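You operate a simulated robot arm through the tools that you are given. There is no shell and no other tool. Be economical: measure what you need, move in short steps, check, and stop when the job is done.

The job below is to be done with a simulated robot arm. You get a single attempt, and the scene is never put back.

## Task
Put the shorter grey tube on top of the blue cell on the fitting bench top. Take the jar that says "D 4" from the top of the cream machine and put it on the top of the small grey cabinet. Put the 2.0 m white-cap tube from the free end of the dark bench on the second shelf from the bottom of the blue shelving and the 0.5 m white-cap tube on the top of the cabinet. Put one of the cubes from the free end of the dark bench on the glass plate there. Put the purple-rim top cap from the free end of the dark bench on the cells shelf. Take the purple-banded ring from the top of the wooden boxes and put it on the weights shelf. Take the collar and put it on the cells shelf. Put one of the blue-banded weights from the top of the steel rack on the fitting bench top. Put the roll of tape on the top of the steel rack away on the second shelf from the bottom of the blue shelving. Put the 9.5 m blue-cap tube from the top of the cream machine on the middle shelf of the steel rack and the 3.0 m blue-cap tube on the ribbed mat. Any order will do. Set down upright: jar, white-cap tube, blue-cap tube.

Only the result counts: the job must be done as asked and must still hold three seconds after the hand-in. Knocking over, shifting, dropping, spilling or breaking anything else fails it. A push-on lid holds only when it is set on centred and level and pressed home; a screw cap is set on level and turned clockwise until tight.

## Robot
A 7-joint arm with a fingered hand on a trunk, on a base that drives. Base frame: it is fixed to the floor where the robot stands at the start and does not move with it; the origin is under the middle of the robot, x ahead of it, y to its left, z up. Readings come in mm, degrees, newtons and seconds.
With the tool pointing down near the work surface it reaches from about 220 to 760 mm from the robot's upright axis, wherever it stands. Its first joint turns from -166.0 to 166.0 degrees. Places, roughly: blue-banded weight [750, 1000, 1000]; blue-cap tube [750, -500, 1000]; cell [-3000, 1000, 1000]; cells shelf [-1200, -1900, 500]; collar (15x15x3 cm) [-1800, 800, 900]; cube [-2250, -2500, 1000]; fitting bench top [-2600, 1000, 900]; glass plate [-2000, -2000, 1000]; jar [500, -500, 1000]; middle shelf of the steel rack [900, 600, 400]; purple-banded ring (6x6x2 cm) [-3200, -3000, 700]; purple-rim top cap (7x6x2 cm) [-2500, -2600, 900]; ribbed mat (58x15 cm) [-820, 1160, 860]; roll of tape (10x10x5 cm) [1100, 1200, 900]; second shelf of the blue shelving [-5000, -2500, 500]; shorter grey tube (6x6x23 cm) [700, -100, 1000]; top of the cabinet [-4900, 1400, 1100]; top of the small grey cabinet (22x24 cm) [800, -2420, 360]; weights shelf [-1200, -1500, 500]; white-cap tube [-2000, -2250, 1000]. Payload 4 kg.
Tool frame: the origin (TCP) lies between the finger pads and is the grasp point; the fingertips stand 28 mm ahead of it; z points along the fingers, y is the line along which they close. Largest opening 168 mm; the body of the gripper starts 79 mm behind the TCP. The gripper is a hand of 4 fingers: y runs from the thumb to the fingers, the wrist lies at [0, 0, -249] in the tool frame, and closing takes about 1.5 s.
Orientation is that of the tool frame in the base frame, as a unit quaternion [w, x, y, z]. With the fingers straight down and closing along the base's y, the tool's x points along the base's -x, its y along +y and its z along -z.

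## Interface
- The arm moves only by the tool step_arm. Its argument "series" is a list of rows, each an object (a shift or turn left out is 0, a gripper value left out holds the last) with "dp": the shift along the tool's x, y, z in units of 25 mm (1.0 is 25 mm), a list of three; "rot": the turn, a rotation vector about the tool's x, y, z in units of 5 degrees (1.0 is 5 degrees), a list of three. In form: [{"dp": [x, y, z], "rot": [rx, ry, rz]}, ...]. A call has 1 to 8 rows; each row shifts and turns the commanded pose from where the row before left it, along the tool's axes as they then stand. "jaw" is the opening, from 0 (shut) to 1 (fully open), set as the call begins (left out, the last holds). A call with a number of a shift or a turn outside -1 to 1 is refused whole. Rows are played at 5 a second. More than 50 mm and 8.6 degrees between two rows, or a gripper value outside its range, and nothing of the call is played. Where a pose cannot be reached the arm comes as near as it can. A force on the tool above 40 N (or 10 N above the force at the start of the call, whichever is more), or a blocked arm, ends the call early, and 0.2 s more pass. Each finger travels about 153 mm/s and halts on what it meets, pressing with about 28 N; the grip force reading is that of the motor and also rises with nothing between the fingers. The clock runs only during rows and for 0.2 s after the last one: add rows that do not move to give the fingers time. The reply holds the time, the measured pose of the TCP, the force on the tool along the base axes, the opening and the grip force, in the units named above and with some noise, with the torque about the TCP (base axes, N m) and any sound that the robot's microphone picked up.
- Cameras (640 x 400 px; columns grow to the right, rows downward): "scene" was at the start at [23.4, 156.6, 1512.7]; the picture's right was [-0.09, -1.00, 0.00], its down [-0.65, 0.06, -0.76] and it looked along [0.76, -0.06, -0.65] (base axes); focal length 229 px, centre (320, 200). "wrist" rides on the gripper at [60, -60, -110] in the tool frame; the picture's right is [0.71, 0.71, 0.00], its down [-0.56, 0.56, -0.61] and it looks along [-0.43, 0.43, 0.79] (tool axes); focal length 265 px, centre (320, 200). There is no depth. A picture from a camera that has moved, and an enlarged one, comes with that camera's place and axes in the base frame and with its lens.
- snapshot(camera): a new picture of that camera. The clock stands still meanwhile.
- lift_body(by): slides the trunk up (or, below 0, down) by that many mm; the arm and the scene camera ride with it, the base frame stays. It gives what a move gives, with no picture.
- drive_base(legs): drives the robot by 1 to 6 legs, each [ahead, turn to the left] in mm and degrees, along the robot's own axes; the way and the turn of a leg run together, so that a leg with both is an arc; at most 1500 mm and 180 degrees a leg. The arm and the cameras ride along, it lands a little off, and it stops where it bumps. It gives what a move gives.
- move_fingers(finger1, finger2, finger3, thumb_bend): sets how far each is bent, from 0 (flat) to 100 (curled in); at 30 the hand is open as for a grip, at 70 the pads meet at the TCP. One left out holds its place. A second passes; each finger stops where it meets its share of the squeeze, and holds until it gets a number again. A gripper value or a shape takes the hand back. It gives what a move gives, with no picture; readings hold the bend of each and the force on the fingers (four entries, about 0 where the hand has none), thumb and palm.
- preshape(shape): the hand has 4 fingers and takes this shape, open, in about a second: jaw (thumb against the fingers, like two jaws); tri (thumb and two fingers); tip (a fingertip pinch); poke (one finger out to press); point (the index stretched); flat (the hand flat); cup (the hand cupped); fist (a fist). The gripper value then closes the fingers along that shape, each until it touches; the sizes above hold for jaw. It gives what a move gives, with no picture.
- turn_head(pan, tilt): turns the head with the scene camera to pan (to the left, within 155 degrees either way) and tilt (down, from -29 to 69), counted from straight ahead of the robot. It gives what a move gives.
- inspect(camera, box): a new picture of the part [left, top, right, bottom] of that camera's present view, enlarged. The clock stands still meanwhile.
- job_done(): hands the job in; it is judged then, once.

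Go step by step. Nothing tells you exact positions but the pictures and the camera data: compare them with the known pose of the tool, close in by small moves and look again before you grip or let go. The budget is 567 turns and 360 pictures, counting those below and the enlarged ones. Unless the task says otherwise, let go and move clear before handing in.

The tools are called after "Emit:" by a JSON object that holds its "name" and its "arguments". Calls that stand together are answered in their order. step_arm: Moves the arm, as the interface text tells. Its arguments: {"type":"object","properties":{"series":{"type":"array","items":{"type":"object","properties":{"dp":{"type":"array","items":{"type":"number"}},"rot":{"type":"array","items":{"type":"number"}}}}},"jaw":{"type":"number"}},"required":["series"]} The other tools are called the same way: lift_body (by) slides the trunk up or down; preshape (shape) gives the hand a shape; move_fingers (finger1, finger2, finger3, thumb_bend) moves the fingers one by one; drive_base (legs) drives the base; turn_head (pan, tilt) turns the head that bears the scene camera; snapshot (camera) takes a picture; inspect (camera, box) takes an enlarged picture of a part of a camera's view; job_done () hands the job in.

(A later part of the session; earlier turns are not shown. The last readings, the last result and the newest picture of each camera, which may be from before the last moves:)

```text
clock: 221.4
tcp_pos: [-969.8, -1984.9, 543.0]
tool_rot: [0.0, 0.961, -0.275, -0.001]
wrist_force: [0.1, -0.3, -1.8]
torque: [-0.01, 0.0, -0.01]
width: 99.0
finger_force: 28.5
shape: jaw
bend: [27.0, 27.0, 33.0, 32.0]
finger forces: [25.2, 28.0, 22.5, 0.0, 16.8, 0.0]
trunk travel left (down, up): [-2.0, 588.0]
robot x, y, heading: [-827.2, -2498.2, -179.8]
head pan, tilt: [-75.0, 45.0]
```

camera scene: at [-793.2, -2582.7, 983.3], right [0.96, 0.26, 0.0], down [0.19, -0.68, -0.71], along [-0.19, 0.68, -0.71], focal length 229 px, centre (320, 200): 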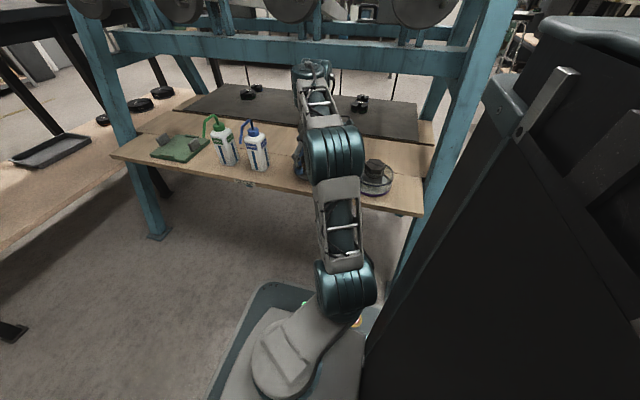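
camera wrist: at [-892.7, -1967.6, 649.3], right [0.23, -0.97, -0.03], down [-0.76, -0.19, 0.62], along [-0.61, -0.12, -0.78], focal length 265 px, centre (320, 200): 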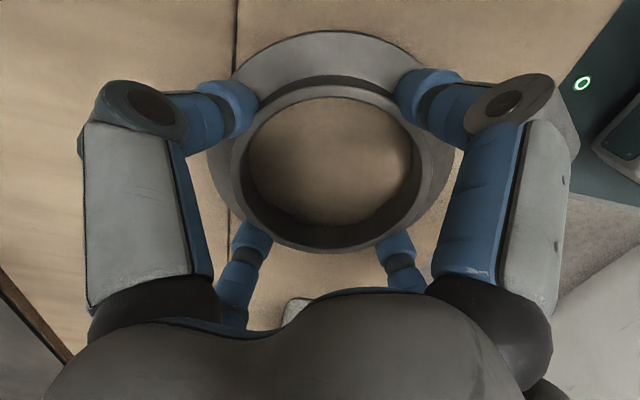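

Emit:
{"name": "step_arm", "arguments": {"series": [{"dp": [0, 0, 0.06]}, {}]}}

Emit:
{"name": "step_arm", "arguments": {"series": [{"dp": [0, 0, 0.06]}, {}]}}

Emit:
{"name": "step_arm", "arguments": {"series": [{"dp": [0, 0, 0.06]}, {}]}}

Emit:
{"name": "snapshot", "arguments": {"camera": "wrist"}}

Emit:
{"name": "inspect", "arguments": {"camera": "scene", "box": [270, 140, 350, 200]}}

```text
clock: 222.0
tcp_pos: [-970.3, -1985.3, 541.2]
tool_rot: [0.0, 0.962, -0.274, -0.001]
wrist_force: [-0.2, -0.6, -1.9]
torque: [0.02, -0.04, 0.02]
width: 98.5
finger_force: 27.9
shape: jaw
bend: [27.0, 27.0, 33.0, 32.0]
finger forces: [25.2, 27.9, 22.6, 0.0, 16.7, 0.1]
trunk travel left (down, up): [-2.0, 588.0]
robot x, y, heading: [-828.1, -2501.0, -179.7]
head pan, tilt: [-75.0, 45.0]
```

```text
clock: 222.6
tcp_pos: [-969.1, -1984.9, 539.0]
tool_rot: [0.0, 0.961, -0.275, 0.0]
wrist_force: [0.0, 1.0, -1.5]
torque: [-0.04, 0.03, 0.01]
width: 99.0
finger_force: 28.3
shape: jaw
bend: [27.0, 27.0, 33.0, 32.0]
finger forces: [25.1, 27.9, 22.5, 0.1, 16.7, 0.0]
trunk travel left (down, up): [-2.0, 588.0]
robot x, y, heading: [-832.4, -2499.8, -179.5]
head pan, tilt: [-75.0, 45.0]
```

```text
clock: 223.2
tcp_pos: [-970.3, -1984.3, 538.7]
tool_rot: [-0.001, 0.961, -0.276, 0.0]
wrist_force: [-0.2, -0.3, 0.9]
torque: [0.07, 0.16, -0.03]
width: 99.1
finger_force: 28.0
shape: jaw
bend: [27.0, 27.0, 33.0, 32.0]
finger forces: [25.1, 28.3, 24.9, 0.0, 17.0, 0.0]
trunk travel left (down, up): [-2.0, 588.0]
robot x, y, heading: [-831.0, -2500.0, -179.6]
head pan, tilt: [-75.0, 45.0]
```

```text
267 pictures are left
camera wrist: at [-888.0, -1965.4, 648.5], right [0.23, -0.97, 0.0], down [-0.77, -0.18, 0.62], along [-0.6, -0.14, -0.79], focal length 265 px, centre (320, 200)
```

wrist: 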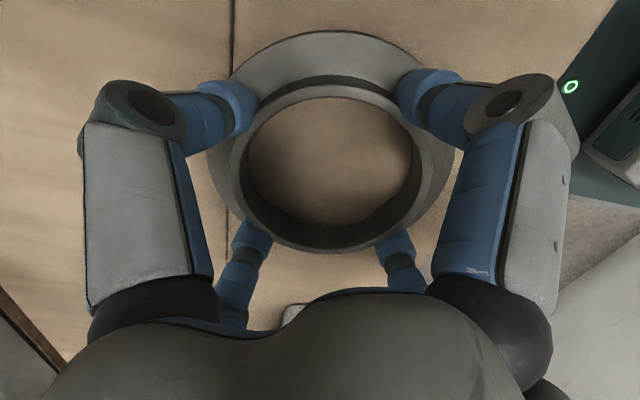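

```text
6.67 times, centred on (310, 170) of scene
camera zoom: at [-793.1, -2582.9, 983.0], right [0.96, 0.26, 0.0], down [0.19, -0.68, -0.71], along [-0.19, 0.68, -0.71], focal length 1525 px, centre (387, 400)
```

zoom: 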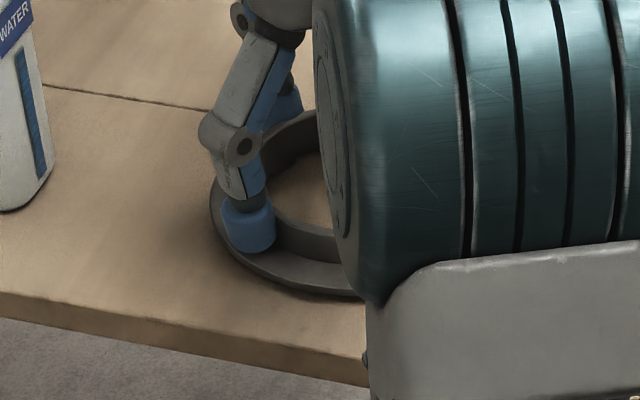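

The collar rests on the shelf. I let go and rise.

Emit:
{"name": "step_arm", "arguments": {"series": [{"dp": [0, 0, -0.05]}, {}, {"dp": [0, 0, -0.1]}, {"dp": [0, 0, -0.2]}, {"dp": [0, 0, -0.5]}, {"dp": [0, 0, -1]}], "jaw": 0.85}}

Emit:
{"name": "snapshot", "arguments": {"camera": "wrist"}}

```text
clock: 224.6
tcp_pos: [-971.3, -1985.1, 586.3]
tool_rot: [0.0, 0.961, -0.275, -0.001]
wrist_force: [-0.4, -0.1, 0.9]
torque: [-0.03, 0.02, -0.01]
width: 142.4
finger_force: 0.2
shape: jaw
bend: [23.0, 23.0, 23.0, 23.0]
finger forces: [0.0, 0.0, 0.0, 0.1, 0.1, 0.1]
trunk travel left (down, up): [-2.0, 588.0]
robot x, y, heading: [-832.7, -2499.5, -179.6]
head pan, tilt: [-75.0, 45.0]
```

```text
265 pictures are left
camera wrist: at [-888.1, -1965.4, 695.8], right [0.23, -0.97, 0.0], down [-0.77, -0.18, 0.62], along [-0.6, -0.14, -0.79], focal length 265 px, centre (320, 200)
```

wrist: 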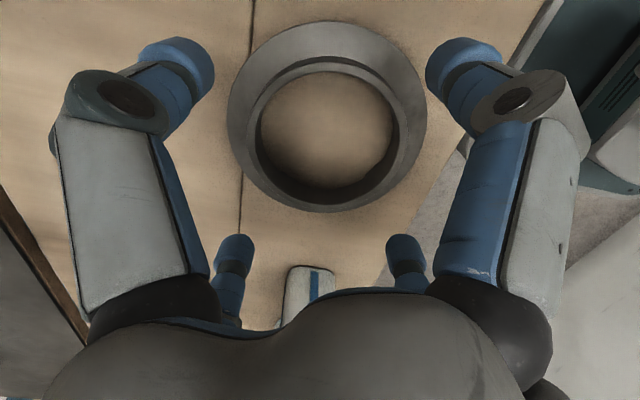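

Collar placed. I withdraw along the same way.

Emit:
{"name": "step_arm", "arguments": {"series": [{"dp": [0, 0, -1]}, {"dp": [0, 0, -1]}, {"dp": [0, 0, -0.6]}], "jaw": 0.6}}

Emit:
{"name": "step_arm", "arguments": {"series": [{"dp": [0.18, 0.905, 0]}, {"dp": [0.18, 0.905, 0]}, {"dp": [0.18, 0.905, 0]}, {"dp": [0.18, 0.905, 0]}, {"dp": [0.18, 0.905, 0]}, {"dp": [0.18, 0.905, 0]}, {"dp": [0.18, 0.905, 0]}, {"dp": [0.18, 0.905, 0]}]}}

Emit:
{"name": "lift_body", "arguments": {"by": 95}}

Emit:
{"name": "step_arm", "arguments": {"series": [{"dp": [0.1, 1, 0]}, {"dp": [0.1, 1, 0]}, {"dp": [0.1, 1, 0]}, {"dp": [0.1, 1, 0]}, {"dp": [0.1, 1, 0]}, {"dp": [0.1, 1, 0]}, {"dp": [0.1, 1, 0]}, {"dp": [0.1, 1, 0]}]}}

Emit:
{"name": "lift_body", "arguments": {"by": 400}}

Emit:
{"name": "turn_head", "arguments": {"pan": -5, "tilt": 30}}

Emit:
{"name": "snapshot", "arguments": {"camera": "scene"}}

```text
clock: 225.4
tcp_pos: [-969.7, -1986.5, 650.4]
tool_rot: [0.0, 0.961, -0.275, -0.001]
wrist_force: [-0.5, -0.2, 0.0]
torque: [-0.02, 0.01, 0.0]
width: 101.6
finger_force: 0.0
shape: jaw
bend: [30.0, 30.0, 30.0, 30.0]
finger forces: [0.1, 0.0, 0.0, 0.1, 0.0, 0.0]
trunk travel left (down, up): [-2.0, 588.0]
robot x, y, heading: [-828.9, -2499.9, -179.7]
head pan, tilt: [-75.0, 45.0]
```

```text
clock: 227.2
tcp_pos: [-1036.4, -2158.5, 651.0]
tool_rot: [0.0, 0.961, -0.275, -0.001]
wrist_force: [0.8, 0.8, 0.0]
torque: [-0.03, 0.01, -0.01]
width: 101.5
finger_force: 0.0
shape: jaw
bend: [30.0, 30.0, 30.0, 30.0]
finger forces: [0.1, 0.1, 0.0, 0.1, 0.0, 0.0]
trunk travel left (down, up): [-2.0, 588.0]
robot x, y, heading: [-829.6, -2497.5, -179.5]
head pan, tilt: [-75.0, 45.0]
```

```text
clock: 228.5
tcp_pos: [-1035.7, -2157.3, 745.9]
tool_rot: [0.0, 0.961, -0.276, -0.001]
wrist_force: [0.5, 0.7, -0.5]
torque: [0.0, 0.01, 0.02]
width: 101.5
finger_force: 0.1
shape: jaw
bend: [30.0, 30.0, 30.0, 30.0]
finger forces: [0.1, 0.0, 0.1, 0.0, 0.2, 0.0]
trunk travel left (down, up): [-97.0, 493.0]
robot x, y, heading: [-831.2, -2500.9, -179.6]
head pan, tilt: [-75.0, 45.0]
```

```text
clock: 230.3
tcp_pos: [-1124.4, -2337.9, 745.9]
tool_rot: [0.0, 0.961, -0.275, 0.0]
wrist_force: [-0.2, -0.1, 0.6]
torque: [-0.04, 0.0, 0.0]
width: 101.5
finger_force: 0.1
shape: jaw
bend: [30.0, 30.0, 30.0, 30.0]
finger forces: [0.0, 0.0, 0.0, 0.0, 0.0, 0.0]
trunk travel left (down, up): [-97.0, 493.0]
robot x, y, heading: [-829.8, -2499.7, -179.6]
head pan, tilt: [-75.0, 45.0]
```

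```text
clock: 234.1
tcp_pos: [-1125.1, -2337.0, 1145.1]
tool_rot: [-0.001, 0.961, -0.276, 0.0]
wrist_force: [0.1, 0.1, -0.9]
torque: [0.0, -0.02, 0.02]
width: 101.2
finger_force: 0.1
shape: jaw
bend: [30.0, 30.0, 30.0, 30.0]
finger forces: [0.0, 0.0, 0.0, 0.0, 0.0, 0.0]
trunk travel left (down, up): [-497.0, 93.0]
robot x, y, heading: [-832.3, -2499.2, -179.6]
head pan, tilt: [-75.0, 45.0]
```

```text
clock: 235.5
tcp_pos: [-1124.8, -2336.2, 1146.2]
tool_rot: [0.0, 0.961, -0.275, -0.001]
wrist_force: [0.3, 0.2, 1.2]
torque: [-0.02, 0.0, 0.03]
width: 101.3
finger_force: 0.1
shape: jaw
bend: [30.0, 30.0, 30.0, 30.0]
finger forces: [0.0, 0.1, 0.0, 0.0, 0.0, 0.1]
trunk travel left (down, up): [-497.0, 93.0]
robot x, y, heading: [-833.8, -2500.4, -179.7]
head pan, tilt: [-5.0, 30.0]
```

```text
264 pictures are left
camera scene: at [-861.8, -2653.9, 1500.6], right [0.08, 1.0, 0.0], down [0.5, -0.04, -0.87], along [-0.86, 0.07, -0.5], focal length 229 px, centre (320, 200)
```

scene: 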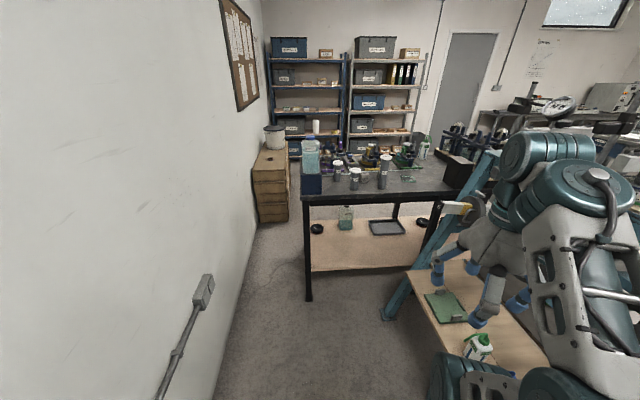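

Emit:
{"name": "inspect", "arguments": {"camera": "scene", "box": [290, 130, 460, 210]}}

Emit:
{"name": "inspect", "arguments": {"camera": "scene", "box": [245, 20, 435, 230]}}

```text
3.76 times, centred on (375, 170) of scene
camera zoom: at [-861.8, -2653.9, 1500.6], right [0.08, 1.0, 0.0], down [0.5, -0.04, -0.87], along [-0.86, 0.07, -0.5], focal length 861 px, centre (113, 313)
```

zoom: 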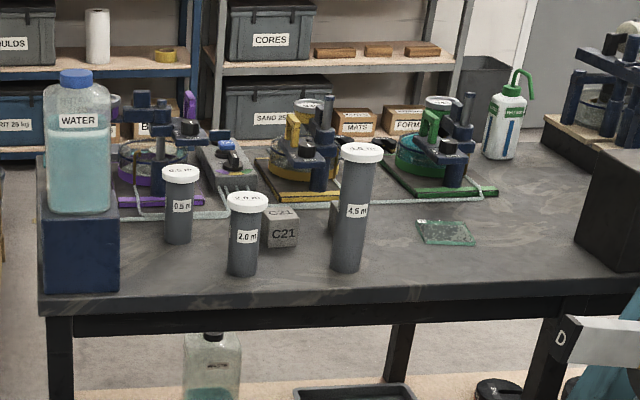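

```text
1.90 times, centred on (340, 125) of scene
camera zoom: at [-861.8, -2653.9, 1500.6], right [0.08, 1.0, 0.0], down [0.5, -0.04, -0.87], along [-0.86, 0.07, -0.5], focal length 436 px, centre (282, 343)
```

zoom: 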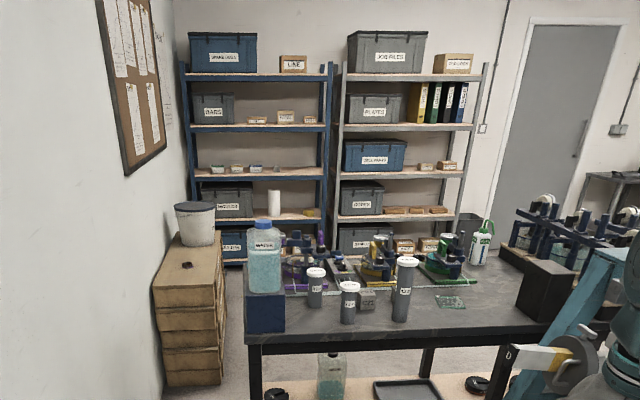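

I can read the tubes: 0.5 m, 2.0 m and 4.5 m; cube C21 stands behind the 2.0 m tube and the glass plate to the right; the ring lies on the wooden boxes at left. I drive up to this end.

Emit:
{"name": "drive_base", "arguments": {"legs": [[700, 0]]}}

Emit:
{"name": "turn_head", "arguments": {"pan": -5, "tilt": 40}}

Emit:
{"name": "snapshot", "arguments": {"camera": "scene"}}

Emit:
{"name": "snapshot", "arguments": {"camera": "wrist"}}

```text
clock: 239.3
tcp_pos: [-1823.2, -2336.3, 1144.9]
tool_rot: [-0.001, 0.96, -0.28, -0.001]
wrist_force: [0.9, 0.8, 0.3]
torque: [0.0, -0.01, -0.01]
width: 101.2
finger_force: 0.0
shape: jaw
bend: [30.0, 30.0, 30.0, 30.0]
finger forces: [0.0, 0.0, 0.1, 0.0, 0.1, 0.0]
trunk travel left (down, up): [-497.0, 93.0]
robot x, y, heading: [-1532.2, -2499.4, 179.8]
head pan, tilt: [-5.0, 30.0]
```

```text
clock: 240.1
tcp_pos: [-1822.5, -2336.2, 1145.9]
tool_rot: [-0.001, 0.96, -0.279, -0.001]
wrist_force: [-0.6, -0.2, 0.4]
torque: [0.04, 0.0, 0.01]
width: 101.3
finger_force: 0.0
shape: jaw
bend: [30.0, 30.0, 30.0, 30.0]
finger forces: [0.1, 0.1, 0.1, 0.0, 0.1, 0.1]
trunk travel left (down, up): [-497.0, 93.0]
robot x, y, heading: [-1529.7, -2504.4, 179.6]
head pan, tilt: [-5.0, 40.0]
```

```text
261 pictures are left
camera scene: at [-1557.0, -2655.4, 1485.3], right [0.09, 1.0, 0.0], down [0.64, -0.06, -0.77], along [-0.76, 0.07, -0.64], focal length 229 px, centre (320, 200)
```

scene: 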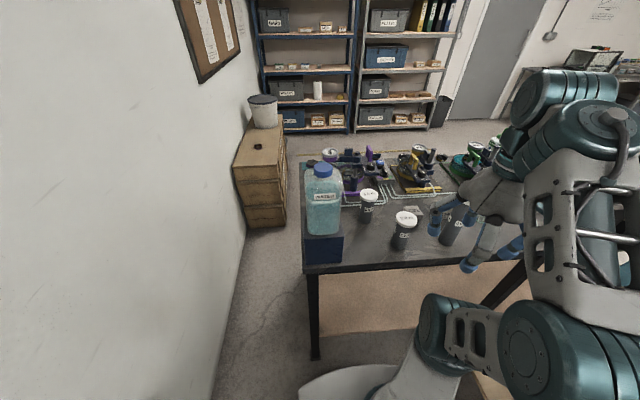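

```text
260 pictures are left
camera wrist: at [-1741.0, -2318.3, 1255.5], right [0.22, -0.98, 0.0], down [-0.77, -0.17, 0.62], along [-0.6, -0.13, -0.79], focal length 265 px, centre (320, 200)
```

wrist: 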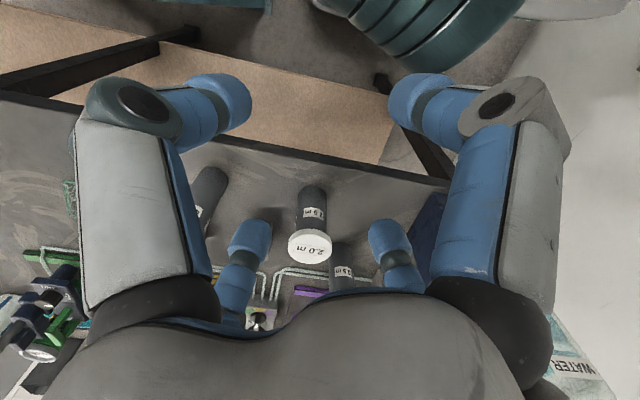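

For the shelves I'll need to hold tubes from the side with the tool horizontal and rolled 45°. I back off 250 mm, then pitch the hand forward while extending.

Emit:
{"name": "drive_base", "arguments": {"legs": [[-260, 0]]}}

Emit:
{"name": "step_arm", "arguments": {"series": [{"dp": [-0.844, 0.536, 0], "rot": [0, 0, 0.84]}, {"dp": [-0.8, 0.6, 0], "rot": [0, 0, 0.84]}, {"dp": [-0.75, 0.66, 0], "rot": [0, 0, 0.84]}, {"dp": [-0.707, 0.707, 0]}, {"dp": [-0.707, 0.707, 0]}, {"dp": [-0.707, 0.707, 0]}, {"dp": [-0.707, 0.707, 0]}, {"dp": [-0.707, 0.707, 0]}]}}

Emit:
{"name": "step_arm", "arguments": {"series": [{"rot": [-0.707, -0.707, 0]}, {"rot": [-0.707, -0.707, 0]}, {"rot": [-0.707, -0.707, 0]}, {"rot": [-0.707, -0.707, 0]}, {"rot": [-0.707, -0.707, 0]}, {"rot": [-0.707, -0.707, 0]}, {"rot": [-0.707, -0.707, 0]}, {"rot": [-0.707, -0.707, 0]}]}}

Emit:
{"name": "step_arm", "arguments": {"series": [{"dp": [-0.5, 0.5, 0.6], "rot": [-0.707, -0.707, 0]}, {"dp": [-0.5, 0.5, 0.65], "rot": [-0.707, -0.707, 0]}, {"dp": [-0.45, 0.45, 0.7], "rot": [-0.707, -0.707, 0]}, {"dp": [-0.4, 0.4, 0.75], "rot": [-0.707, -0.707, 0]}, {"dp": [-0.35, 0.35, 0.8], "rot": [-0.707, -0.707, 0]}, {"dp": [-0.3, 0.3, 0.85], "rot": [-0.707, -0.707, 0]}, {"rot": [-0.707, -0.707, 0]}, {"rot": [-0.707, -0.707, 0]}]}}

Emit:
{"name": "snapshot", "arguments": {"camera": "wrist"}}

```text
clock: 241.9
tcp_pos: [-1565.8, -2337.2, 1146.2]
tool_rot: [0.0, 0.961, -0.278, -0.001]
wrist_force: [0.3, 0.8, -0.9]
torque: [-0.03, -0.02, -0.03]
width: 101.4
finger_force: 0.1
shape: jaw
bend: [30.0, 30.0, 30.0, 30.0]
finger forces: [0.1, 0.0, 0.1, 0.1, 0.0, 0.1]
trunk travel left (down, up): [-497.0, 93.0]
robot x, y, heading: [-1270.7, -2501.1, 179.7]
head pan, tilt: [-5.0, 40.0]
```

```text
clock: 243.7
tcp_pos: [-1767.6, -2339.5, 1144.5]
tool_rot: [-0.001, 0.924, -0.382, -0.001]
wrist_force: [0.2, -0.1, 0.3]
torque: [0.03, 0.0, 0.01]
width: 101.5
finger_force: 0.0
shape: jaw
bend: [30.0, 30.0, 30.0, 30.0]
finger forces: [0.0, 0.1, 0.0, 0.0, 0.1, 0.0]
trunk travel left (down, up): [-497.0, 93.0]
robot x, y, heading: [-1274.0, -2500.6, 179.8]
head pan, tilt: [-5.0, 40.0]
```

```text
clock: 245.5
tcp_pos: [-1768.0, -2335.7, 1147.2]
tool_rot: [0.131, 0.868, -0.359, -0.316]
wrist_force: [-0.4, -0.5, -0.3]
torque: [-0.04, -0.01, 0.02]
width: 101.1
finger_force: 0.0
shape: jaw
bend: [30.0, 30.0, 30.0, 30.0]
finger forces: [0.0, 0.0, 0.0, 0.0, 0.0, 0.0]
out of reach, approached as far as the arm can: row 4
trunk travel left (down, up): [-497.0, 93.0]
robot x, y, heading: [-1275.4, -2502.7, 179.9]
head pan, tilt: [-5.0, 40.0]
```

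```text
clock: 247.5
tcp_pos: [-1900.3, -2366.3, 1265.5]
tool_rot: [0.219, 0.752, -0.285, -0.553]
wrist_force: [0.2, -0.6, -0.1]
torque: [-0.05, -0.01, -0.02]
width: 100.9
finger_force: 0.1
shape: jaw
bend: [30.0, 30.0, 30.0, 30.0]
finger forces: [0.0, 0.0, 0.0, 0.0, 0.0, 0.0]
out of reach, approached as far as the arm can: row 1, 2, 3, 4, 5, 6
trunk travel left (down, up): [-497.0, 93.0]
robot x, y, heading: [-1273.3, -2500.1, 180.2]
head pan, tilt: [-5.0, 40.0]
stopped in row 8: the arm was blocked; the commanded pose is now the measured one
```

```text
259 pictures are left
camera wrist: at [-1771.4, -2361.0, 1215.8], right [0.03, -1.0, -0.04], down [0.36, -0.03, 0.93], along [-0.93, -0.04, 0.35], focal length 265 px, centre (320, 200)
```

wrist: 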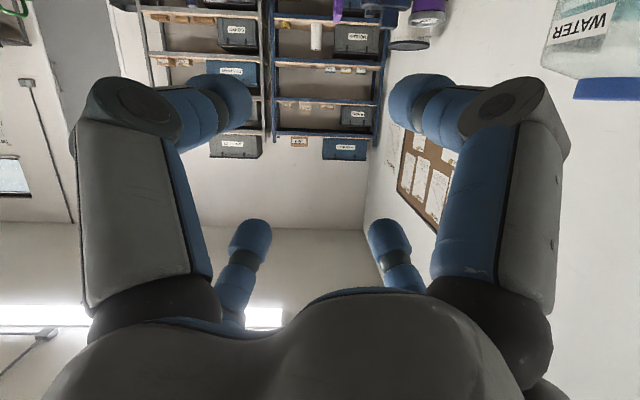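

Emit:
{"name": "turn_head", "arguments": {"pan": -20, "tilt": 35}}

Emit:
{"name": "snapshot", "arguments": {"camera": "scene"}}

```text
clock: 248.3
tcp_pos: [-1900.4, -2371.3, 1265.5]
tool_rot: [0.221, 0.753, -0.283, -0.551]
wrist_force: [-0.2, 0.1, -0.9]
torque: [-0.01, 0.0, -0.05]
width: 100.8
finger_force: 0.1
shape: jaw
bend: [30.0, 30.0, 30.0, 30.0]
finger forces: [0.0, 0.0, 0.0, 0.0, 0.1, 0.1]
trunk travel left (down, up): [-497.0, 93.0]
robot x, y, heading: [-1275.1, -2497.8, 179.9]
head pan, tilt: [-20.0, 35.0]
```

```text
258 pictures are left
camera scene: at [-1307.6, -2631.6, 1492.2], right [0.34, 0.94, 0.0], down [0.55, -0.2, -0.81], along [-0.77, 0.28, -0.58], focal length 229 px, centre (320, 200)
```

scene: 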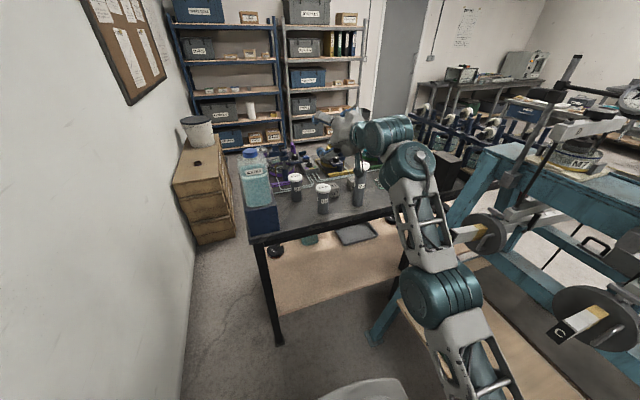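

Emit:
{"name": "inspect", "arguments": {"camera": "scene", "box": [360, 100, 560, 330]}}

```text
1.74 times, centred on (460, 215) of scene
camera zoom: at [-1307.6, -2631.6, 1492.2], right [0.34, 0.94, 0.0], down [0.55, -0.2, -0.81], along [-0.77, 0.28, -0.58], focal length 398 px, centre (76, 174)
```

zoom: 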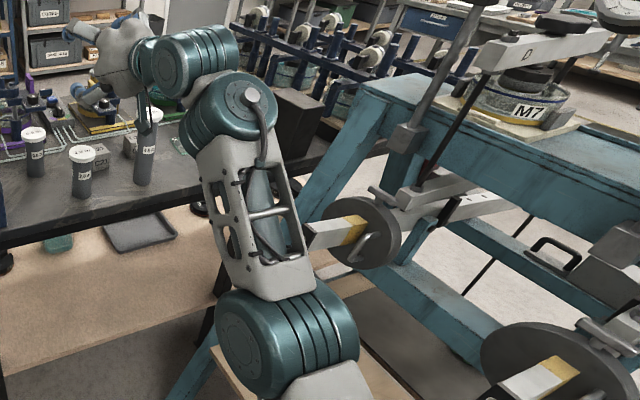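

The forearm is very close to lever D's tail. I turn the robot a little toward the wall to get the arm away from it.

Emit:
{"name": "drive_base", "arguments": {"legs": [[0, 12]]}}

Emit:
{"name": "inspect", "arguments": {"camera": "scene", "box": [360, 60, 640, 330]}}

```text
clock: 249.4
tcp_pos: [-1913.4, -2505.6, 1265.6]
tool_rot: [0.277, 0.779, -0.203, -0.525]
wrist_force: [-1.1, -0.2, -0.3]
torque: [0.0, -0.02, -0.02]
width: 101.0
finger_force: 0.0
shape: jaw
bend: [30.0, 30.0, 30.0, 30.0]
finger forces: [0.0, 0.0, 0.1, 0.1, 0.0, 0.1]
trunk travel left (down, up): [-497.0, 93.0]
robot x, y, heading: [-1274.9, -2500.0, -168.0]
head pan, tilt: [-20.0, 35.0]
```

```text
1.48 times, centred on (500, 195) of scene
camera zoom: at [-1279.1, -2635.8, 1492.7], right [0.14, 0.99, 0.0], down [0.57, -0.08, -0.82], along [-0.81, 0.11, -0.58], focal length 339 px, centre (53, 207)
```

zoom: 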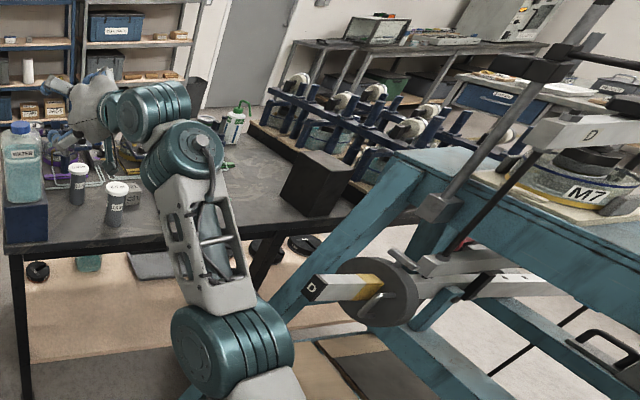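

Clear again and the lever is unmoved. I back 200 mm, then lower the hand and finish levelling it.

Emit:
{"name": "drive_base", "arguments": {"legs": [[-200, 0]]}}

Emit:
{"name": "step_arm", "arguments": {"series": [{"dp": [0.7, -0.64, 0.296]}, {"dp": [0.7, -0.64, 0.296]}, {"dp": [0.7, -0.64, 0.296]}, {"dp": [0.7, -0.64, 0.296]}, {"dp": [0.7, -0.64, 0.296]}, {"dp": [0.7, -0.64, 0.296]}, {"dp": [0.7, -0.64, 0.296]}, {"dp": [0.7, -0.64, 0.296]}]}}

Emit:
{"name": "step_arm", "arguments": {"series": [{"rot": [-0.674, -0.738, 0]}, {"rot": [-0.674, -0.738, 0]}, {"rot": [-0.674, -0.738, 0]}, {"rot": [-0.26, -0.28, 0]}]}}

Emit:
{"name": "snapshot", "arguments": {"camera": "scene"}}

```text
clock: 251.0
tcp_pos: [-1718.5, -2465.6, 1267.0]
tool_rot: [0.278, 0.779, -0.202, -0.525]
wrist_force: [-0.4, -0.2, -0.1]
torque: [0.03, -0.01, -0.03]
width: 100.9
finger_force: 0.0
shape: jaw
bend: [30.0, 30.0, 30.0, 30.0]
finger forces: [0.1, 0.0, 0.0, 0.0, 0.0, 0.0]
trunk travel left (down, up): [-497.0, 93.0]
robot x, y, heading: [-1075.4, -2458.8, -168.0]
head pan, tilt: [-20.0, 35.0]
```

```text
clock: 252.2
tcp_pos: [-1757.3, -2537.2, 1174.6]
tool_rot: [0.315, 0.791, -0.145, -0.504]
wrist_force: [0.5, 0.8, 0.2]
torque: [-0.01, 0.03, 0.03]
width: 101.2
finger_force: 0.1
shape: jaw
bend: [30.0, 30.0, 30.0, 30.0]
finger forces: [0.1, 0.0, 0.0, 0.0, 0.0, 0.1]
out of reach, approached as far as the arm can: row 1, 2, 3, 4, 5, 6
trunk travel left (down, up): [-497.0, 93.0]
robot x, y, heading: [-1074.7, -2461.3, -168.0]
head pan, tilt: [-20.0, 35.0]
stopped in row 6: the arm was blocked; the commanded pose is now the measured one
```

```text
clock: 253.4
tcp_pos: [-1785.8, -2554.8, 1182.0]
tool_rot: [0.386, 0.699, -0.114, -0.591]
wrist_force: [-0.3, -0.3, 0.7]
torque: [0.01, -0.02, 0.03]
width: 100.9
finger_force: 0.0
shape: jaw
bend: [30.0, 30.0, 30.0, 30.0]
finger forces: [0.0, 0.0, 0.0, 0.0, 0.0, 0.0]
out of reach, approached as far as the arm can: row 1, 2, 3
trunk travel left (down, up): [-497.0, 93.0]
robot x, y, heading: [-1080.8, -2462.1, -168.1]
head pan, tilt: [-20.0, 35.0]
stopped in row 4: the arm was blocked; the commanded pose is now the measured one
```

```text
255 pictures are left
camera scene: at [-1083.9, -2596.5, 1492.5], right [0.14, 0.99, 0.0], down [0.57, -0.08, -0.82], along [-0.81, 0.12, -0.58], focal length 229 px, centre (320, 200)
```

scene: 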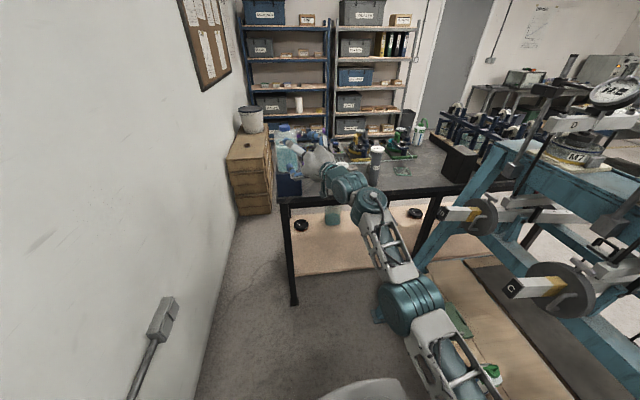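

The tool is now level. I square up to the bench: turn the base to 180° and yaw the tool to match.

Emit:
{"name": "drive_base", "arguments": {"legs": [[0, -12]]}}

Emit:
{"name": "step_arm", "arguments": {"series": [{"rot": [0.59, -0.54, 0]}, {"rot": [0.59, -0.54, 0]}, {"rot": [0.59, -0.54, 0]}, {}]}}

Emit:
{"name": "lift_body", "arguments": {"by": -120}}

Emit:
{"name": "snapshot", "arguments": {"camera": "scene"}}

Emit:
{"name": "snapshot", "arguments": {"camera": "wrist"}}

```text
clock: 254.6
tcp_pos: [-1790.0, -2408.9, 1181.4]
tool_rot: [0.324, 0.684, -0.184, -0.627]
wrist_force: [0.2, -0.2, 0.3]
torque: [0.02, 0.01, -0.01]
width: 101.2
finger_force: 0.1
shape: jaw
bend: [30.0, 30.0, 30.0, 30.0]
finger forces: [0.0, 0.0, 0.0, 0.0, 0.1, 0.1]
trunk travel left (down, up): [-497.0, 93.0]
robot x, y, heading: [-1078.3, -2457.6, -179.9]
head pan, tilt: [-20.0, 35.0]
```

```text
clock: 255.6
tcp_pos: [-1805.4, -2404.5, 1194.8]
tool_rot: [-0.255, -0.659, 0.255, 0.66]
wrist_force: [0.0, 1.1, -1.5]
torque: [-0.01, -0.01, 0.02]
width: 100.7
finger_force: 0.1
shape: jaw
bend: [30.0, 30.0, 30.0, 30.0]
finger forces: [0.1, 0.1, 0.0, 0.1, 0.0, 0.0]
out of reach, approached as far as the arm can: row 1, 2, 3
trunk travel left (down, up): [-497.0, 93.0]
robot x, y, heading: [-1078.0, -2461.1, -179.8]
head pan, tilt: [-20.0, 35.0]
```

```text
clock: 257.1
tcp_pos: [-1805.1, -2403.3, 1073.9]
tool_rot: [-0.258, -0.659, 0.254, 0.66]
wrist_force: [0.0, 0.2, -0.4]
torque: [0.0, 0.02, -0.01]
width: 101.0
finger_force: 0.1
shape: jaw
bend: [30.0, 30.0, 30.0, 30.0]
finger forces: [0.0, 0.0, 0.0, 0.0, 0.0, 0.0]
trunk travel left (down, up): [-377.0, 213.0]
robot x, y, heading: [-1079.7, -2460.4, -179.4]
head pan, tilt: [-20.0, 35.0]
```

```text
254 pictures are left
camera scene: at [-1102.7, -2592.0, 1372.8], right [0.34, 0.94, 0.0], down [0.54, -0.19, -0.82], along [-0.77, 0.28, -0.57], focal length 229 px, centre (320, 200)
```

scene: 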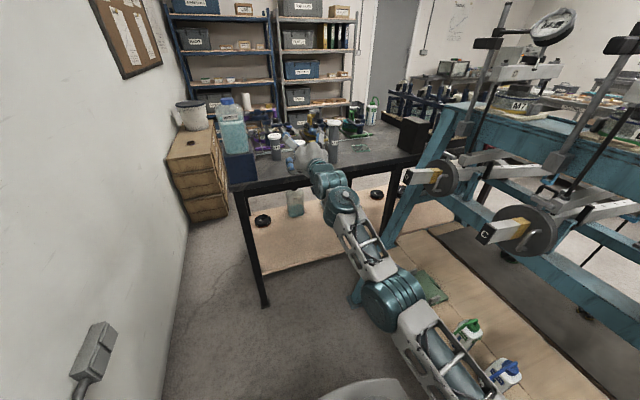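

```text
253 pictures are left
camera wrist: at [-1696.9, -2399.0, 989.3], right [0.0, -1.0, -0.04], down [0.62, -0.03, 0.79], along [-0.79, -0.03, 0.62], focal length 265 px, centre (320, 200)
```

wrist: 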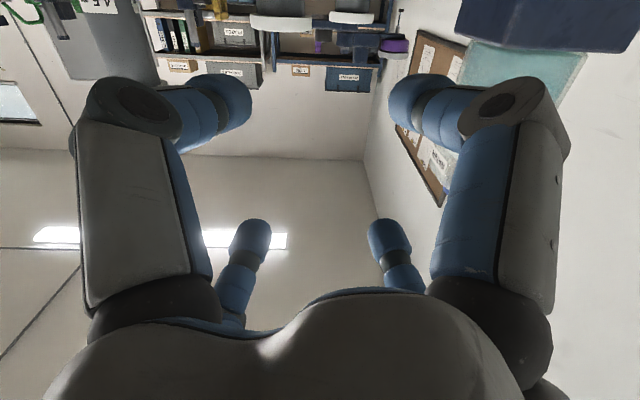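

The tool is level but the wrist camera hangs below it. I roll the hand 180° so it looks from above.

Emit:
{"name": "step_arm", "arguments": {"series": [{"rot": [0, 0, 1]}, {"rot": [0, 0, 1]}, {"rot": [0, 0, 1]}, {"rot": [0, 0, 1]}, {"rot": [0, 0, 1]}, {"rot": [0, 0, 1]}, {"rot": [0, 0, 1]}, {"rot": [0, 0, 1]}]}}

Emit:
{"name": "step_arm", "arguments": {"series": [{"rot": [0, 0, 1]}, {"rot": [0, 0, 1]}, {"rot": [0, 0, 1]}, {"rot": [0, 0, 1]}, {"rot": [0, 0, 1]}, {"rot": [0, 0, 1]}, {"rot": [0, 0, 1]}, {"rot": [0, 0, 1]}]}}

Emit:
{"name": "step_arm", "arguments": {"series": [{"rot": [0, 0, 1]}, {"rot": [0, 0, 1]}, {"rot": [0, 0, 1]}, {"rot": [0, 0, 1]}, {"rot": [0, 0, 1]}, {"rot": [0, 0, 1]}, {"rot": [0, 0, 1]}, {"rot": [0, 0, 1]}]}}

Emit:
{"name": "step_arm", "arguments": {"series": [{"rot": [0, 0, 1]}, {"rot": [0, 0, 1]}, {"rot": [0, 0, 1]}, {"rot": [0, 0, 1]}, {"rot": [0, 0, 1]}, {"rot": [0, 0, 1]}, {"rot": [0, 0, 1]}, {"rot": [0, 0, 1]}]}}

Emit:
{"name": "step_arm", "arguments": {"series": [{"rot": [0, 0, 1]}, {"rot": [0, 0, 1]}, {"rot": [0, 0, 1]}, {"rot": [0, 0, 1]}]}}

Emit:
{"name": "snapshot", "arguments": {"camera": "wrist"}}

```text
clock: 258.9
tcp_pos: [-1805.5, -2403.5, 1075.2]
tool_rot: [-0.468, -0.531, 0.465, 0.532]
wrist_force: [-0.1, -0.4, -0.1]
torque: [0.01, 0.04, 0.04]
width: 101.2
finger_force: 0.1
shape: jaw
bend: [30.0, 30.0, 30.0, 30.0]
finger forces: [0.1, 0.0, 0.0, 0.0, 0.1, 0.0]
trunk travel left (down, up): [-377.0, 213.0]
robot x, y, heading: [-1077.9, -2459.5, -179.9]
head pan, tilt: [-20.0, 35.0]
```

```text
clock: 260.7
tcp_pos: [-1805.2, -2403.2, 1073.9]
tool_rot: [0.621, 0.341, -0.618, -0.34]
wrist_force: [-0.3, 0.1, -0.7]
torque: [-0.02, 0.01, -0.02]
width: 101.0
finger_force: 0.1
shape: jaw
bend: [30.0, 30.0, 30.0, 30.0]
finger forces: [0.0, 0.0, 0.1, 0.1, 0.0, 0.0]
trunk travel left (down, up): [-377.0, 213.0]
robot x, y, heading: [-1080.5, -2457.8, -179.9]
head pan, tilt: [-20.0, 35.0]
```

```text
clock: 262.5
tcp_pos: [-1806.0, -2402.8, 1074.1]
tool_rot: [0.7, 0.108, -0.698, -0.106]
wrist_force: [0.1, -0.2, -0.1]
torque: [-0.01, -0.02, 0.02]
width: 100.9
finger_force: 0.2
shape: jaw
bend: [30.0, 30.0, 30.0, 30.0]
finger forces: [0.0, 0.1, 0.0, 0.1, 0.0, 0.0]
trunk travel left (down, up): [-377.0, 213.0]
robot x, y, heading: [-1083.1, -2459.8, -179.8]
head pan, tilt: [-20.0, 35.0]
```

```text
clock: 264.3
tcp_pos: [-1806.8, -2403.9, 1074.3]
tool_rot: [0.694, -0.137, -0.693, 0.14]
wrist_force: [-0.3, 0.5, 0.9]
torque: [-0.01, -0.02, 0.01]
width: 101.0
finger_force: 0.1
shape: jaw
bend: [30.0, 30.0, 30.0, 30.0]
finger forces: [0.0, 0.0, 0.1, 0.0, 0.0, 0.0]
trunk travel left (down, up): [-377.0, 213.0]
robot x, y, heading: [-1079.3, -2457.1, -179.8]
head pan, tilt: [-20.0, 35.0]
```

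```text
clock: 265.3
tcp_pos: [-1805.3, -2402.8, 1074.9]
tool_rot: [0.66, -0.254, -0.659, 0.258]
wrist_force: [0.0, -0.3, -0.6]
torque: [-0.01, 0.01, -0.02]
width: 101.1
finger_force: 0.0
shape: jaw
bend: [30.0, 30.0, 30.0, 30.0]
finger forces: [0.0, 0.0, 0.0, 0.1, 0.1, 0.0]
trunk travel left (down, up): [-377.0, 213.0]
robot x, y, heading: [-1078.9, -2457.5, -180.0]
head pan, tilt: [-20.0, 35.0]
```

```text
252 pictures are left
camera wrist: at [-1696.6, -2406.5, 1159.5], right [0.0, 1.0, 0.04], down [0.61, 0.04, -0.79], along [-0.79, 0.02, -0.61], focal length 265 px, centre (320, 200)
```

wrist: 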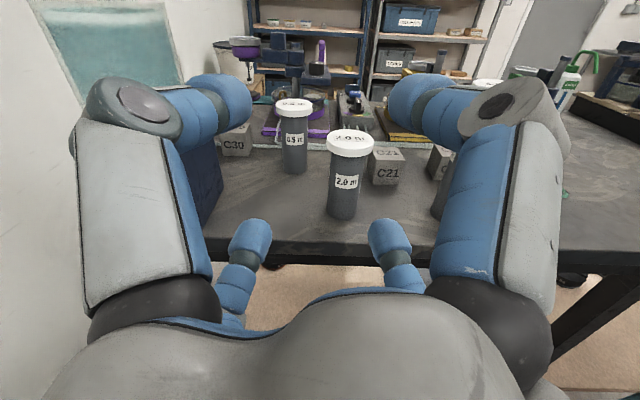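

An excellent view from above now: cubes C30 and C21, tubes 0.5 m and 2.0 m. I lower to mid-tube height, shift right 40 mm and approach.

Emit:
{"name": "lift_body", "arguments": {"by": -112}}

Emit:
{"name": "step_arm", "arguments": {"series": [{"dp": [0.54, 0.59, 0]}, {"dp": [0.54, 0.59, 0]}]}}

Emit:
{"name": "drive_base", "arguments": {"legs": [[90, 0]]}}

Emit:
{"name": "snapshot", "arguments": {"camera": "wrist"}}

Emit:
{"name": "snapshot", "arguments": {"camera": "scene"}}

```text
clock: 266.7
tcp_pos: [-1805.4, -2403.8, 962.6]
tool_rot: [0.66, -0.255, -0.659, 0.256]
wrist_force: [0.0, -0.2, 0.7]
torque: [0.01, -0.01, -0.01]
width: 101.2
finger_force: 0.0
shape: jaw
bend: [30.0, 30.0, 30.0, 30.0]
finger forces: [0.0, 0.0, 0.0, 0.0, 0.1, 0.0]
trunk travel left (down, up): [-265.0, 325.0]
robot x, y, heading: [-1079.3, -2459.1, -179.7]
head pan, tilt: [-20.0, 35.0]
```

```text
clock: 267.3
tcp_pos: [-1805.4, -2365.0, 962.2]
tool_rot: [0.659, -0.255, -0.659, 0.258]
wrist_force: [-1.0, -0.2, -0.4]
torque: [0.0, -0.02, -0.02]
width: 101.0
finger_force: 0.0
shape: jaw
bend: [30.0, 30.0, 30.0, 30.0]
finger forces: [0.0, 0.0, 0.0, 0.0, 0.0, 0.0]
trunk travel left (down, up): [-265.0, 325.0]
robot x, y, heading: [-1077.3, -2457.8, -179.9]
head pan, tilt: [-20.0, 35.0]
```

```text
clock: 268.4
tcp_pos: [-1894.4, -2364.6, 961.8]
tool_rot: [0.659, -0.256, -0.659, 0.256]
wrist_force: [-0.5, -0.9, -0.9]
torque: [-0.01, -0.03, 0.01]
width: 101.1
finger_force: 0.0
shape: jaw
bend: [30.0, 30.0, 30.0, 30.0]
finger forces: [0.0, 0.0, 0.0, 0.0, 0.1, 0.0]
trunk travel left (down, up): [-265.0, 325.0]
robot x, y, heading: [-1169.5, -2460.0, -179.8]
head pan, tilt: [-20.0, 35.0]
```

```text
251 pictures are left
camera wrist: at [-1785.5, -2367.1, 1046.8], right [0.0, 1.0, 0.04], down [0.61, 0.04, -0.79], along [-0.79, 0.03, -0.61], focal length 265 px, centre (320, 200)
```

wrist: 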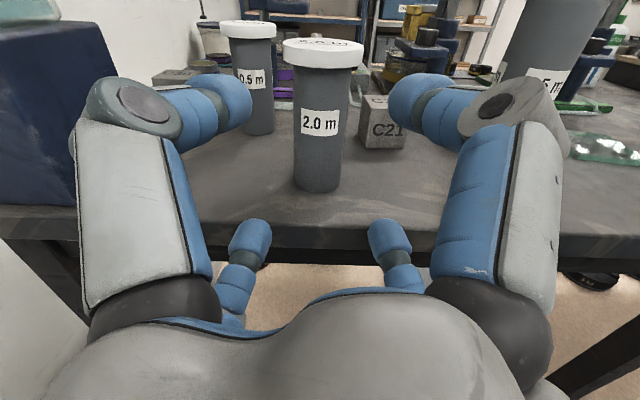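

```text
250 pictures are left
camera scene: at [-1191.9, -2592.1, 1260.8], right [0.34, 0.94, 0.0], down [0.54, -0.2, -0.82], along [-0.77, 0.28, -0.57], focal length 229 px, centre (320, 200)
```

scene: 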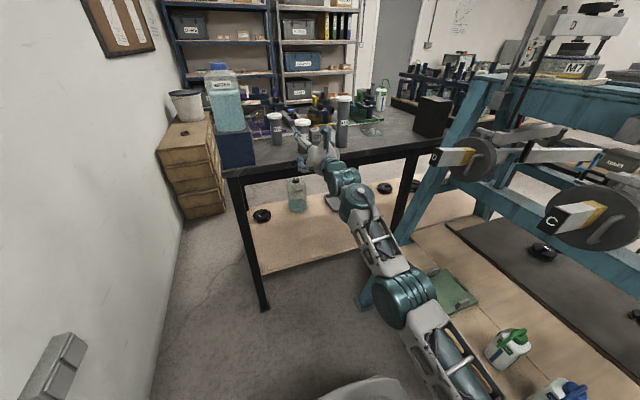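

The 2.0 m tube stands at about x −2014, bench top near z 891. I advance 120 mm straight onto it.

Emit:
{"name": "step_arm", "arguments": {"series": [{"dp": [0.04, 0.04, 1]}, {"dp": [0.04, 0.04, 1]}, {"dp": [0, 0, 1]}, {"dp": [0, 0, 1]}, {"dp": [0, 0, 0.8]}, {}]}}

Emit:
{"name": "snapshot", "arguments": {"camera": "wrist"}}

```text
clock: 269.8
tcp_pos: [-2013.2, -2362.1, 966.3]
tool_rot: [0.662, -0.254, -0.656, 0.258]
wrist_force: [3.8, -1.2, 15.4]
torque: [-0.92, -0.8, 0.11]
width: 99.2
finger_force: 0.3
shape: jaw
bend: [30.0, 30.0, 33.0, 30.0]
finger forces: [0.0, 0.0, 16.9, 0.0, 0.0, 0.0]
trunk travel left (down, up): [-265.0, 325.0]
robot x, y, heading: [-1170.4, -2462.5, -180.1]
head pan, tilt: [-20.0, 35.0]
```

```text
249 pictures are left
camera wrist: at [-1903.7, -2365.4, 1050.8], right [0.0, 1.0, 0.04], down [0.61, 0.04, -0.79], along [-0.79, 0.03, -0.61], focal length 265 px, centre (320, 200)
```

wrist: 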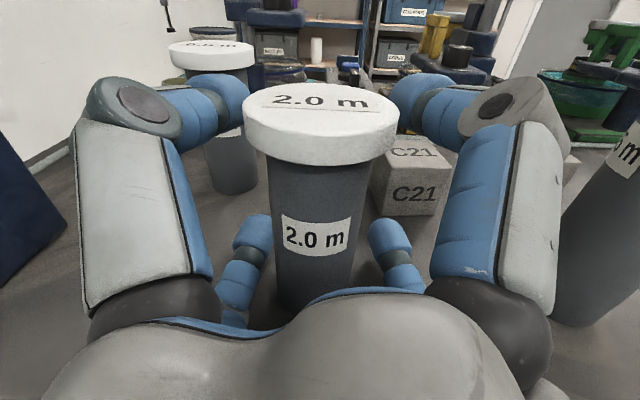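

A lower finger brushes the bench; I raise 15 mm and then close.

Emit:
{"name": "step_arm", "arguments": {"series": [{"dp": [0.44, -0.4, 0]}, {}]}}

Emit:
{"name": "snapshot", "arguments": {"camera": "wrist"}}

```text
clock: 270.4
tcp_pos: [-2015.8, -2361.1, 975.1]
tool_rot: [-0.659, 0.255, 0.66, -0.256]
wrist_force: [0.4, 0.2, -0.1]
torque: [-0.03, -0.02, 0.02]
width: 100.7
finger_force: 0.1
shape: jaw
bend: [30.0, 30.0, 30.0, 30.0]
finger forces: [0.1, 0.0, 0.1, 0.0, 0.1, 0.0]
trunk travel left (down, up): [-265.0, 325.0]
robot x, y, heading: [-1167.5, -2459.7, -179.9]
head pan, tilt: [-20.0, 35.0]
```

```text
248 pictures are left
camera wrist: at [-1906.6, -2364.7, 1061.3], right [0.0, 1.0, 0.05], down [0.62, 0.04, -0.79], along [-0.79, 0.03, -0.61], focal length 265 px, centre (320, 200)
```

wrist: 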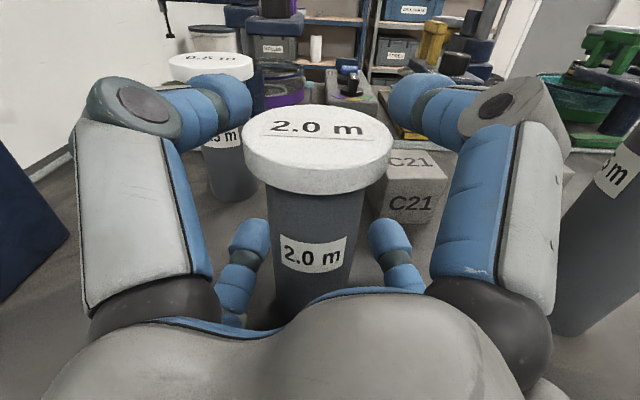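

Emit:
{"name": "step_arm", "arguments": {"series": [{}, {}, {"dp": [-0.15, 0.135, 0]}, {"dp": [-0.15, 0.135, 0]}, {}], "jaw": 0.5}}

Emit:
{"name": "snapshot", "arguments": {"camera": "wrist"}}

```text
clock: 271.6
tcp_pos: [-2013.6, -2361.3, 967.0]
tool_rot: [0.66, -0.254, -0.659, 0.257]
wrist_force: [-0.9, -0.3, 0.3]
torque: [0.0, 0.04, 0.04]
width: 84.5
finger_force: 0.1
shape: jaw
bend: [34.0, 34.0, 34.0, 34.0]
finger forces: [0.1, 0.0, 0.0, 0.0, 0.0, 0.0]
trunk travel left (down, up): [-265.0, 325.0]
robot x, y, heading: [-1168.5, -2460.6, -180.1]
head pan, tilt: [-20.0, 35.0]
```

```text
247 pictures are left
camera wrist: at [-1905.7, -2364.7, 1051.6], right [0.0, 1.0, 0.04], down [0.61, 0.04, -0.79], along [-0.79, 0.03, -0.61], focal length 265 px, centre (320, 200)
```

wrist: 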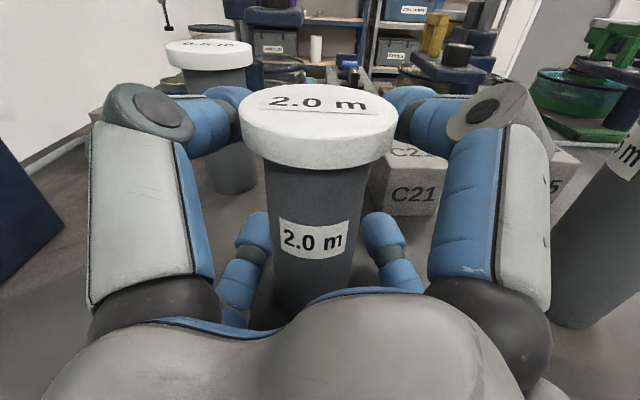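

Emit:
{"name": "step_arm", "arguments": {"series": [{"dp": [-0.12, 0.11, 0]}, {}]}}

Emit:
{"name": "step_arm", "arguments": {"series": [{}, {}, {}, {}, {}], "jaw": 0}}

Emit:
{"name": "snapshot", "arguments": {"camera": "wrist"}}

```text
clock: 272.2
tcp_pos: [-2014.0, -2363.1, 964.5]
tool_rot: [0.661, -0.254, -0.657, 0.259]
wrist_force: [1.4, -1.3, 9.3]
torque: [-0.54, -0.37, -0.02]
width: 83.6
finger_force: 0.1
shape: jaw
bend: [34.0, 34.0, 36.0, 34.0]
finger forces: [0.1, 0.0, 8.9, 0.0, 0.1, 0.1]
trunk travel left (down, up): [-265.0, 325.0]
robot x, y, heading: [-1171.0, -2459.6, -179.8]
head pan, tilt: [-20.0, 35.0]
```

```text
clock: 273.4
tcp_pos: [-2014.8, -2361.2, 960.8]
tool_rot: [0.659, -0.256, -0.659, 0.256]
wrist_force: [0.0, -0.4, 0.0]
torque: [0.06, 0.02, -0.02]
width: 39.3
finger_force: 27.9
shape: jaw
bend: [81.0, 77.0, 82.0, 53.0]
finger forces: [22.8, 27.8, 22.8, 0.0, 30.0, 0.0]
trunk travel left (down, up): [-265.0, 325.0]
robot x, y, heading: [-1167.0, -2460.6, -180.1]
head pan, tilt: [-20.0, 35.0]
```

```text
246 pictures are left
camera wrist: at [-1906.0, -2364.2, 1046.7], right [0.0, 1.0, 0.04], down [0.61, 0.04, -0.79], along [-0.79, 0.03, -0.61], focal length 265 px, centre (320, 200)
```

wrist: 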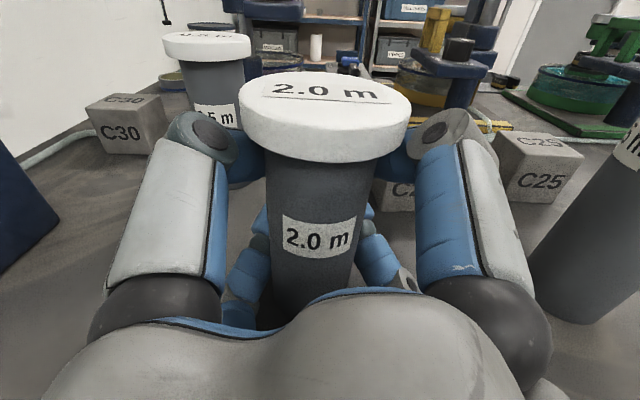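

Gripped below the cap. I lift with the trunk.

Emit:
{"name": "lift_body", "arguments": {"by": 60}}

Emit:
{"name": "snapshot", "arguments": {"camera": "wrist"}}

Emit:
{"name": "inspect", "arguments": {"camera": "scene", "box": [220, 60, 460, 210]}}

```text
clock: 274.4
tcp_pos: [-2016.0, -2360.6, 1020.5]
tool_rot: [0.659, -0.255, -0.659, 0.256]
wrist_force: [-0.3, -0.3, -2.8]
torque: [-0.03, 0.05, 0.01]
width: 39.7
finger_force: 27.9
shape: jaw
bend: [81.0, 77.0, 82.0, 53.0]
finger forces: [23.4, 27.6, 22.6, 0.0, 30.3, 0.0]
trunk travel left (down, up): [-325.0, 265.0]
robot x, y, heading: [-1167.4, -2462.8, -179.8]
head pan, tilt: [-20.0, 35.0]
```

```text
245 pictures are left
camera wrist: at [-1906.0, -2364.3, 1107.0], right [0.0, 1.0, 0.04], down [0.61, 0.04, -0.79], along [-0.79, 0.03, -0.61], focal length 265 px, centre (320, 200)
```

wrist: 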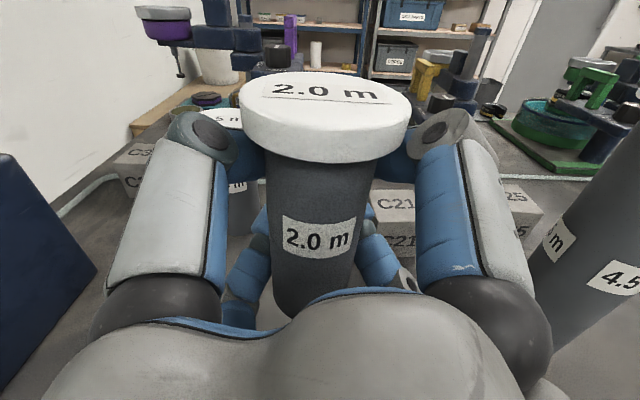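

```text
2.67 times, centred on (340, 135) of scene
camera zoom: at [-1192.5, -2592.0, 1320.8], right [0.34, 0.94, 0.0], down [0.54, -0.2, -0.82], along [-0.77, 0.28, -0.57], focal length 610 px, centre (267, 373)
```

zoom: 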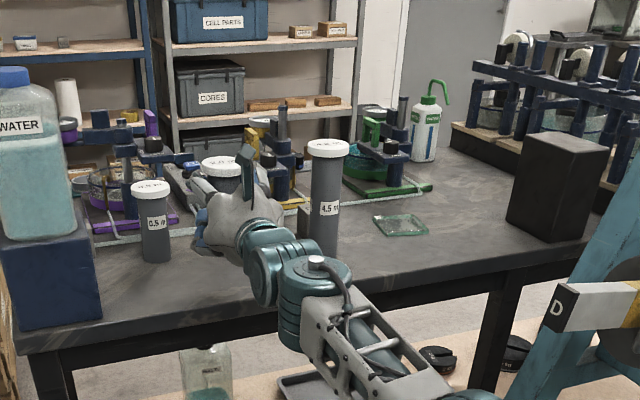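

Held (2.8 N). I pull the hand in and to the middle before backing out of the corridor.

Emit:
{"name": "step_arm", "arguments": {"series": [{"dp": [0, 0, -1]}, {"dp": [0, 0, -1]}, {"dp": [-0.3, -0.33, -0.9]}, {"dp": [-0.3, -0.33, -0.9]}, {"dp": [-0.3, -0.33, -0.9]}, {"dp": [-0.3, -0.33, -0.9]}, {"dp": [-0.3, -0.33, -0.9]}, {"dp": [-0.3, -0.33, -0.9]}]}}

Emit:
{"name": "snapshot", "arguments": {"camera": "scene"}}

```text
clock: 276.2
tcp_pos: [-1829.8, -2426.2, 1021.9]
tool_rot: [0.66, -0.256, -0.658, 0.257]
wrist_force: [0.5, -0.3, -2.1]
torque: [0.01, 0.01, 0.02]
width: 39.4
finger_force: 28.7
shape: jaw
bend: [81.0, 77.0, 82.0, 53.0]
finger forces: [23.8, 27.8, 22.9, 0.0, 30.8, 0.1]
trunk travel left (down, up): [-325.0, 265.0]
robot x, y, heading: [-1163.6, -2460.5, -180.2]
head pan, tilt: [-20.0, 35.0]
```

```text
243 pictures are left
camera scene: at [-1192.3, -2592.0, 1320.8], right [0.34, 0.94, 0.0], down [0.54, -0.2, -0.82], along [-0.77, 0.28, -0.57], focal length 229 px, centre (320, 200)
```

scene: 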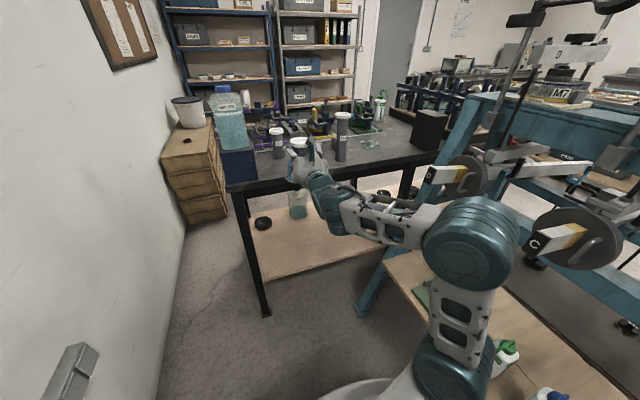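

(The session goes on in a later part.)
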